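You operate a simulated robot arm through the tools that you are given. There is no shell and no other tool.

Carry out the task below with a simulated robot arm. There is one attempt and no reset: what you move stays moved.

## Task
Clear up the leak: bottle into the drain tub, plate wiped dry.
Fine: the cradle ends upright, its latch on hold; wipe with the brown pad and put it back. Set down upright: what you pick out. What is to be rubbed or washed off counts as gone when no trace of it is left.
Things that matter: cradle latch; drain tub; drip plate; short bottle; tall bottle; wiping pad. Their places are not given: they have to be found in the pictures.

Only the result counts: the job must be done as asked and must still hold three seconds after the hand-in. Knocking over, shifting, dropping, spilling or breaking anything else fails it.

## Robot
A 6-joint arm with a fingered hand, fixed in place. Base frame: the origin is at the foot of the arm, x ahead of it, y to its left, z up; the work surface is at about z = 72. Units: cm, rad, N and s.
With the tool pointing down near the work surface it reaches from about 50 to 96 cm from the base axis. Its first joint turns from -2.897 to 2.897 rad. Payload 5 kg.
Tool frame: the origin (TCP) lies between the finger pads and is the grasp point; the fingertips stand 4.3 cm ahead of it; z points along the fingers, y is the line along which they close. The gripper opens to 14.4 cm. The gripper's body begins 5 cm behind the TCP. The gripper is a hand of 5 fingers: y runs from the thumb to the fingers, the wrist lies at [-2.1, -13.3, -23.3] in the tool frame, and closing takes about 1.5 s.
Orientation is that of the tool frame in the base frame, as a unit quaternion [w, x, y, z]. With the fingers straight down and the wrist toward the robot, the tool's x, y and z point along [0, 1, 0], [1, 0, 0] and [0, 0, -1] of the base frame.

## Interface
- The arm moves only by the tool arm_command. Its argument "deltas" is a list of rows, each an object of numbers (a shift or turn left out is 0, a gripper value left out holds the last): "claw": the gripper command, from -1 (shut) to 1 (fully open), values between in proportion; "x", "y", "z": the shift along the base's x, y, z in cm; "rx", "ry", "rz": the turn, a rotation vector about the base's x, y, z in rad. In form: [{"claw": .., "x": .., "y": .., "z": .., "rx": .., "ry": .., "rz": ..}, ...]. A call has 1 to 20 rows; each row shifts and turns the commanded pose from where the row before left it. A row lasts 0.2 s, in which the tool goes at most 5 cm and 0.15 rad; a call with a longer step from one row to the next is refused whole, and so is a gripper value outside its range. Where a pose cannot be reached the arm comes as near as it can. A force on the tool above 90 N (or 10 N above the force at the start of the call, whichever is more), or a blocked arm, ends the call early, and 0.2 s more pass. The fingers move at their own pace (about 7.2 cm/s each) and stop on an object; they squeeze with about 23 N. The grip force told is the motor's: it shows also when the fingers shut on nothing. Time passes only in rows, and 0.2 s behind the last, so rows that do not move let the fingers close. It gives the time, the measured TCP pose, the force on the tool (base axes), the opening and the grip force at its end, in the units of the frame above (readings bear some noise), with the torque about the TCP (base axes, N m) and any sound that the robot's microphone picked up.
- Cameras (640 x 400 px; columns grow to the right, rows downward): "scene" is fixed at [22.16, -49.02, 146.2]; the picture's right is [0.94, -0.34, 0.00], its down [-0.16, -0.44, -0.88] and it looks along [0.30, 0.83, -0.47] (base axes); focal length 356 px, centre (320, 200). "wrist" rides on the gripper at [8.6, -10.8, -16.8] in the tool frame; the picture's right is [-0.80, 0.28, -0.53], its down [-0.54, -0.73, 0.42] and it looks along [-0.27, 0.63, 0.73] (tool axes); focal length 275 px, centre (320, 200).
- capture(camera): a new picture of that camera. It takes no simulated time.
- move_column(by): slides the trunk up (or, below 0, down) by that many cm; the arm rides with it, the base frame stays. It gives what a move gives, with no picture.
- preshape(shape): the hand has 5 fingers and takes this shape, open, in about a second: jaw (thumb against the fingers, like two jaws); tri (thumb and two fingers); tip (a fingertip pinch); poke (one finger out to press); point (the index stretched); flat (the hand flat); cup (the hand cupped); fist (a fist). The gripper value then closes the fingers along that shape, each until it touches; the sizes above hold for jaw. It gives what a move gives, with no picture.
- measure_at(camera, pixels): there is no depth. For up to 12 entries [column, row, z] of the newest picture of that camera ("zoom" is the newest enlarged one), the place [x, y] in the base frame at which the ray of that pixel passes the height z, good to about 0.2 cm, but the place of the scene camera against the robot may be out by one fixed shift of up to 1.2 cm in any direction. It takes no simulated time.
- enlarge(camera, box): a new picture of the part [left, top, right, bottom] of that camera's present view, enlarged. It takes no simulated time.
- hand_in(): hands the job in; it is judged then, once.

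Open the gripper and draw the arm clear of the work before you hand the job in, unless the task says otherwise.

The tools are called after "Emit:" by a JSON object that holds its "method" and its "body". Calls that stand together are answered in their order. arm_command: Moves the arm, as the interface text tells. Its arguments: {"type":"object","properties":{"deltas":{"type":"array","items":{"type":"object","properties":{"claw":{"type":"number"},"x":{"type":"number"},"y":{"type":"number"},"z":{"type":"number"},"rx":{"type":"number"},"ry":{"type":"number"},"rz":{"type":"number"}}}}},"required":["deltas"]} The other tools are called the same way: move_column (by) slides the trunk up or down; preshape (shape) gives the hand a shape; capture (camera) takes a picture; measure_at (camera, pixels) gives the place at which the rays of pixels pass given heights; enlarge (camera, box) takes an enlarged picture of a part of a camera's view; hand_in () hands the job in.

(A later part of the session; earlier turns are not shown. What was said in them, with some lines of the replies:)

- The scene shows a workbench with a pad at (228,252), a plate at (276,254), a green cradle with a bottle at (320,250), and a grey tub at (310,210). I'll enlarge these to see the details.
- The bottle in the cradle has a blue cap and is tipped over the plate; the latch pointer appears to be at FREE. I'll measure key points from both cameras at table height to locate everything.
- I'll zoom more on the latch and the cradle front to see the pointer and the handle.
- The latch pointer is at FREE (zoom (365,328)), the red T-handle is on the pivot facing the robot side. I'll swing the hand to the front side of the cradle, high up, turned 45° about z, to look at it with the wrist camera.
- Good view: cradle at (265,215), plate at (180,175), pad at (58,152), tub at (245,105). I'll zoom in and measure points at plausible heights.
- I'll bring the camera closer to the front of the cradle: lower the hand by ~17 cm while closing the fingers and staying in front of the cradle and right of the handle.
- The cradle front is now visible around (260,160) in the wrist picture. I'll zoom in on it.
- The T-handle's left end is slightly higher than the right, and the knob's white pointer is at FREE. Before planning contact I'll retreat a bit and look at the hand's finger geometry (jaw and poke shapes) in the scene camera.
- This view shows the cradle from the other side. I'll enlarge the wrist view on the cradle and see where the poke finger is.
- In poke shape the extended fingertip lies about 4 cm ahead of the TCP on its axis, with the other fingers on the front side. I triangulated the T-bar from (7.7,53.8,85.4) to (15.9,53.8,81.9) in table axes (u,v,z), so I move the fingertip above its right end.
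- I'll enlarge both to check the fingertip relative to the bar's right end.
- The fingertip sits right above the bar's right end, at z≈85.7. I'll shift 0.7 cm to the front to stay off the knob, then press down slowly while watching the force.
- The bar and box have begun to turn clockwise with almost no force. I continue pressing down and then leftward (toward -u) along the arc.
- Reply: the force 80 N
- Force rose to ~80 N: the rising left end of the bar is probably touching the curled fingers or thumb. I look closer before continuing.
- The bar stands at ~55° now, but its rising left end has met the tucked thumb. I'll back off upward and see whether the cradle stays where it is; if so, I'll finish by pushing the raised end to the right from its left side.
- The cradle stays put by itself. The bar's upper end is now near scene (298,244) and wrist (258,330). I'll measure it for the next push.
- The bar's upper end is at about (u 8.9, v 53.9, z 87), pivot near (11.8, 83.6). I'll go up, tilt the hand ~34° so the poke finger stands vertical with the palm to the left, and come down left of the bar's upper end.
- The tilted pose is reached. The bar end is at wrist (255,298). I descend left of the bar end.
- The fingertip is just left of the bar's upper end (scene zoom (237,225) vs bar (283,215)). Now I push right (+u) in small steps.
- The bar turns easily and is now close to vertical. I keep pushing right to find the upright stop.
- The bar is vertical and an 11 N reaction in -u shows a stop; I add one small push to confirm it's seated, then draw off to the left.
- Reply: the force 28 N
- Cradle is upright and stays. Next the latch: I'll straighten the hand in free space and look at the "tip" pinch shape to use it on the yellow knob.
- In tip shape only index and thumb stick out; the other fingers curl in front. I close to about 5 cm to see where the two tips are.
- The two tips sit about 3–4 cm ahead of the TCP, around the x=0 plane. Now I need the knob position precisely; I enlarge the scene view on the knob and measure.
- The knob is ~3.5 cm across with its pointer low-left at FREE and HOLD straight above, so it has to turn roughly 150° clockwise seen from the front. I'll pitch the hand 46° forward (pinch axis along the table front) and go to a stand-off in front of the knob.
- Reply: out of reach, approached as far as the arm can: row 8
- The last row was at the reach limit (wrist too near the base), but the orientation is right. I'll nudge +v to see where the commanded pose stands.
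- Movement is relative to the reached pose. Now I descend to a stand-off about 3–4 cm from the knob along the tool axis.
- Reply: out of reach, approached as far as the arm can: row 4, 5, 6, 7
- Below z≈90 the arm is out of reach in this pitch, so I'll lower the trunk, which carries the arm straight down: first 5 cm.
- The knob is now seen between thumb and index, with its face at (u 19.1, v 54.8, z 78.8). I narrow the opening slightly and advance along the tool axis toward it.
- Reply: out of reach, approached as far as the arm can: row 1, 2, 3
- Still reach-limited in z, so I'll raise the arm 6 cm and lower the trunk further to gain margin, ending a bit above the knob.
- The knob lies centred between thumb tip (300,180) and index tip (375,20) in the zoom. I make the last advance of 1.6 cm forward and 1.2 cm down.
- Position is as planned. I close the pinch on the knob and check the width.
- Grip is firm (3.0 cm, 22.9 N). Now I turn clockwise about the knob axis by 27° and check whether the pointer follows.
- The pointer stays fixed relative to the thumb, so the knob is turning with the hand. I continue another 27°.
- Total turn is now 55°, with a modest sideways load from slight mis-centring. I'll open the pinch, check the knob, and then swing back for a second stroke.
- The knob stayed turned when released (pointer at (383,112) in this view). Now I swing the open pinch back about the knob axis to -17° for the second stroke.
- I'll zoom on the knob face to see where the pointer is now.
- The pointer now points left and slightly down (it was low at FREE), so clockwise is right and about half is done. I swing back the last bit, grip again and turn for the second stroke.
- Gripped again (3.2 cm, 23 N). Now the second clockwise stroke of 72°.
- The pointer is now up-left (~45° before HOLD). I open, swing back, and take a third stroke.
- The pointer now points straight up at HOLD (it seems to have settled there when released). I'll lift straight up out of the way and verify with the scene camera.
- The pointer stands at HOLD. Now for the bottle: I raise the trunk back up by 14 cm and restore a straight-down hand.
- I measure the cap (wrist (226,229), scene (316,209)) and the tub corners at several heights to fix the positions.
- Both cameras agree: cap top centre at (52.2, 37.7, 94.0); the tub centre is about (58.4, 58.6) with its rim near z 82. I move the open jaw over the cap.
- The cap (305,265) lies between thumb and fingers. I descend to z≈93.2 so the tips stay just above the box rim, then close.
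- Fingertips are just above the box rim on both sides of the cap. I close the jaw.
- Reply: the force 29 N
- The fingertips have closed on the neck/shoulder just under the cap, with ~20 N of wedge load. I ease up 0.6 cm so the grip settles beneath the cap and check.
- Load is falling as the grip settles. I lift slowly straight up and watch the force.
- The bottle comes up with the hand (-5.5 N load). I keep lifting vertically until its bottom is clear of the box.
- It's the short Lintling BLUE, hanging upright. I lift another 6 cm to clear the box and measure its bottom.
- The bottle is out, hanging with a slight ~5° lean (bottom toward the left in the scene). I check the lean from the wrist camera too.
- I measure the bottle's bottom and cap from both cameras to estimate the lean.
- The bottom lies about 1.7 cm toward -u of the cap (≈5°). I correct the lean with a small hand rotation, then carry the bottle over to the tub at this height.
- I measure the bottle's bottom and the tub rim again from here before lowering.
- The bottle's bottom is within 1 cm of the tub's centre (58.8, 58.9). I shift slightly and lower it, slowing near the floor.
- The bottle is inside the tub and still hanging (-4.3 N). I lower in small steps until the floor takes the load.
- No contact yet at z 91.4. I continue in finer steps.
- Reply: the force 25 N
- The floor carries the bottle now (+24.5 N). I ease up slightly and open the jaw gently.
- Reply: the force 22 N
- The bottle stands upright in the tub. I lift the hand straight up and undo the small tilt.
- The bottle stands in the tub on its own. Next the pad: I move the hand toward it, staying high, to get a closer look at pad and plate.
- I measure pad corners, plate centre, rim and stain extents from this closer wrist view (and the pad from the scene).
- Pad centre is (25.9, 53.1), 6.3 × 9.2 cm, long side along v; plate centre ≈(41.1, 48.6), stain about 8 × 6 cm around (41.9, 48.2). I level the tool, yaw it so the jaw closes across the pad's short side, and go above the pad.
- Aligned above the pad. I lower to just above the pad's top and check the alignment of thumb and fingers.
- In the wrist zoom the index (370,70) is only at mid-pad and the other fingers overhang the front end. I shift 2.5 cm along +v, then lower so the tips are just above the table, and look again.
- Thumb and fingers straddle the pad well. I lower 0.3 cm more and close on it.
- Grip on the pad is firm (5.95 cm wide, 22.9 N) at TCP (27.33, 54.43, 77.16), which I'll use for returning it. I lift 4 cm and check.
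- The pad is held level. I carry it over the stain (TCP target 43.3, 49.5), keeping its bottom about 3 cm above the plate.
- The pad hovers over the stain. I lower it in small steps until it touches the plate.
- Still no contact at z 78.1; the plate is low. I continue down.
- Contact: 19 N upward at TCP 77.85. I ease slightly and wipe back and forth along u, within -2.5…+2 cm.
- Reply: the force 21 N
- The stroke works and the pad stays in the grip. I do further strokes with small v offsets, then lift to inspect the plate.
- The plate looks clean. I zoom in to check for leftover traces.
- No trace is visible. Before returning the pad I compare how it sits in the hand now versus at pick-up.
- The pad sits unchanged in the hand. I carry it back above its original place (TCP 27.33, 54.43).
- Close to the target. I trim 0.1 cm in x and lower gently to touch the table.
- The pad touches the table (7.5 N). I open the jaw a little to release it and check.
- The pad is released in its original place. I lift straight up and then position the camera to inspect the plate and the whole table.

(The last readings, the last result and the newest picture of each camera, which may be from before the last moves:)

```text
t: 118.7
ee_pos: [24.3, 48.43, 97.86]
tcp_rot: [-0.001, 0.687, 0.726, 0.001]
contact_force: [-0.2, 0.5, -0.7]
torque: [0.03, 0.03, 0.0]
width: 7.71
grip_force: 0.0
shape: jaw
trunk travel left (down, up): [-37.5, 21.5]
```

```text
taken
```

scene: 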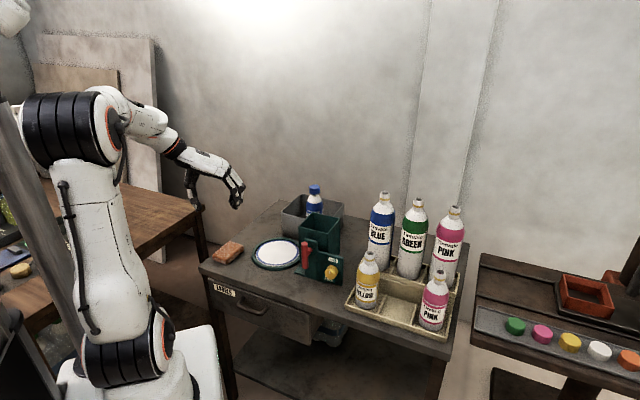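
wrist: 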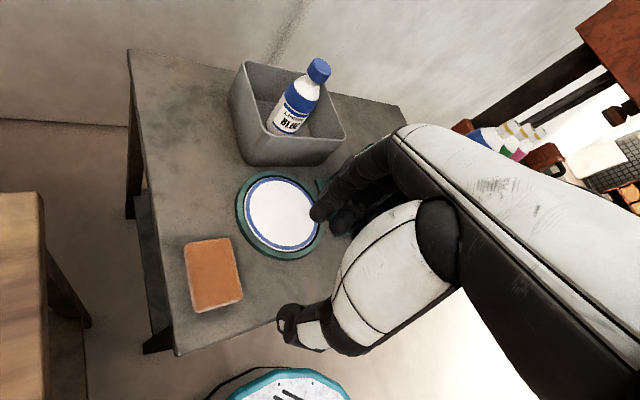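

I check the pad's corners against its first measured place, and zoom in on plate and latch for the final state.

Emit:
{"method": "enlarge", "body": {"camera": "wrist", "box": [170, 150, 340, 330]}}

Emit:
{"method": "enlarge", "body": {"camera": "scene", "box": [200, 180, 350, 300]}}

Emit:
{"method": "measure_at", "body": {"camera": "wrist", "pixels": [[185, 243, 74.3], [228, 238, 74.3], [243, 299, 74.3], [197, 312, 74.3], [283, 213, 73]]}}

Emit:
{"method": "measure_at", "body": {"camera": "scene", "pixels": [[215.4, 254.8, 74.3], [230.3, 241.4, 74.3], [244.2, 244.8, 74.3], [230, 261, 74.3]]}}

```text
2.22 times, centred on (255, 240) of wrist
```

zoom: 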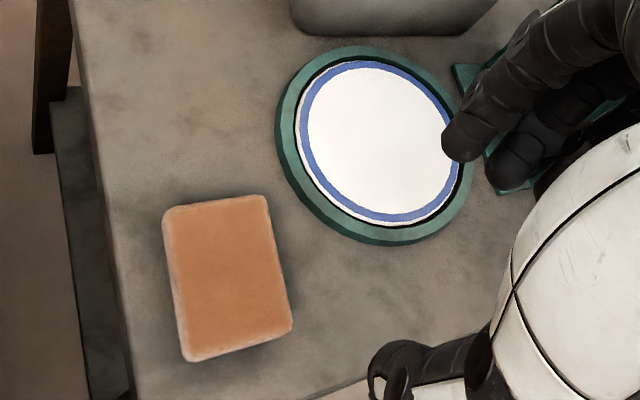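

```text
3.33 times, centred on (275, 240) of scene
```

zoom: 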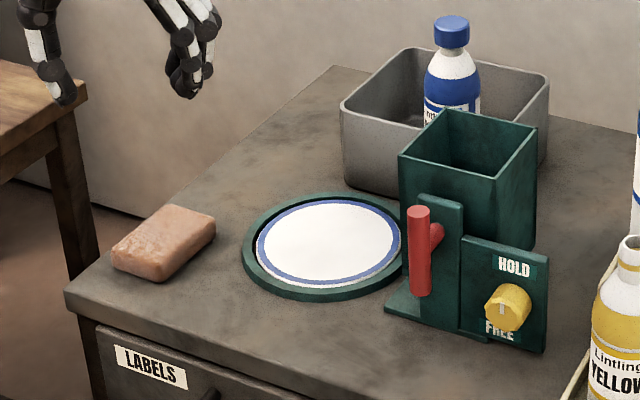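

```text
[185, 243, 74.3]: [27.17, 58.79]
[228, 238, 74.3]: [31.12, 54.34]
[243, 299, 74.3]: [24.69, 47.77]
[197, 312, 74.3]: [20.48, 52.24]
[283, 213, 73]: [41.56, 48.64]
```

```text
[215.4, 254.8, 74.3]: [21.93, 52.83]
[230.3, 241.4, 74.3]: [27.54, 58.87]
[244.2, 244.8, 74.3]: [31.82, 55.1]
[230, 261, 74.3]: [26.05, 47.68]
```

Pad centre is within 0.2 cm of where it was, the plate is white, the latch pointer is at HOLD, the cradle is upright and the bottle stands in the tub. I open the hand and draw the arm clear.

Emit:
{"method": "arm_command", "body": {"deltas": [{"claw": 1, "z": 2}, {"z": 3, "x": 0.5, "y": -0.5}, {"z": 3, "x": 1, "y": -0.5}, {"z": 2, "x": 1, "y": -0.5}, {}, {}, {}]}}

Emit:
{"method": "enlarge", "body": {"camera": "scene", "box": [200, 170, 480, 350]}}

Emit:
{"method": "enlarge", "body": {"camera": "scene", "box": [310, 250, 350, 290]}}

```text
t: 120.3
ee_pos: [26.9, 46.81, 107.95]
tcp_rot: [0.0, 0.689, 0.725, 0.001]
contact_force: [-0.5, -0.2, 0.1]
torque: [0.0, -0.01, 0.01]
width: 14.36
grip_force: 0.0
shape: jaw
trunk travel left (down, up): [-37.5, 21.5]
```

```text
2.22 times, centred on (340, 260) of scene
```

zoom: 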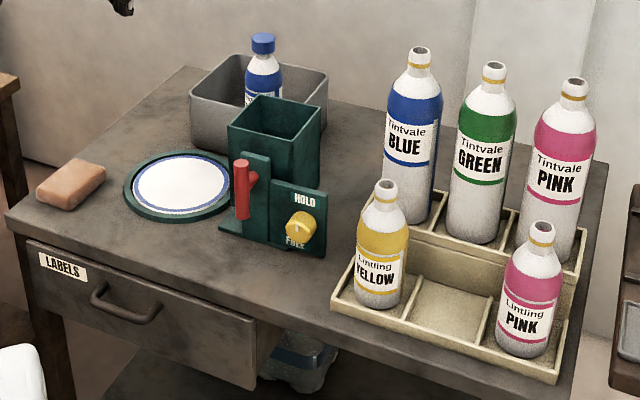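

```text
10.00 times, centred on (330, 270) of scene
```

zoom: 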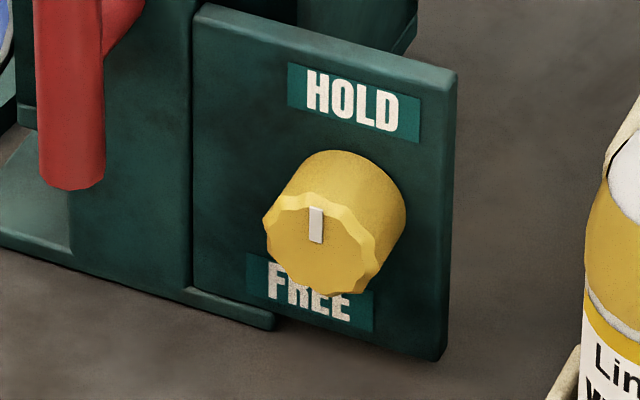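

The final pictures show the bottle standing in the tub, the plate clean, the pad back in place, the cradle upright with the pointer at HOLD, and nothing else disturbed. The hand is open and clear, so I hand the job in.

Emit:
{"method": "hand_in", "body": {}}

```text
The job is handed in.
```

The leak is cleared up and the job is handed in. I don't have the verdict back yet. The last pictures before hand-in showed:

- **Bottle:** The leaking one was the short blue Lintling in the cradle. It now stands upright in the drain tub.
- **Cradle:** It is upright against its stop, and the latch pointer points straight at HOLD.
- **Plate:** I wiped it with the brown pad, and no trace of the stain shows in either camera.
- **Pad:** It is back on the table, about 0.2 cm from where it started.
- **Everything else:** The other bottles and the rack look undisturbed. The hand is open and clear of the work.
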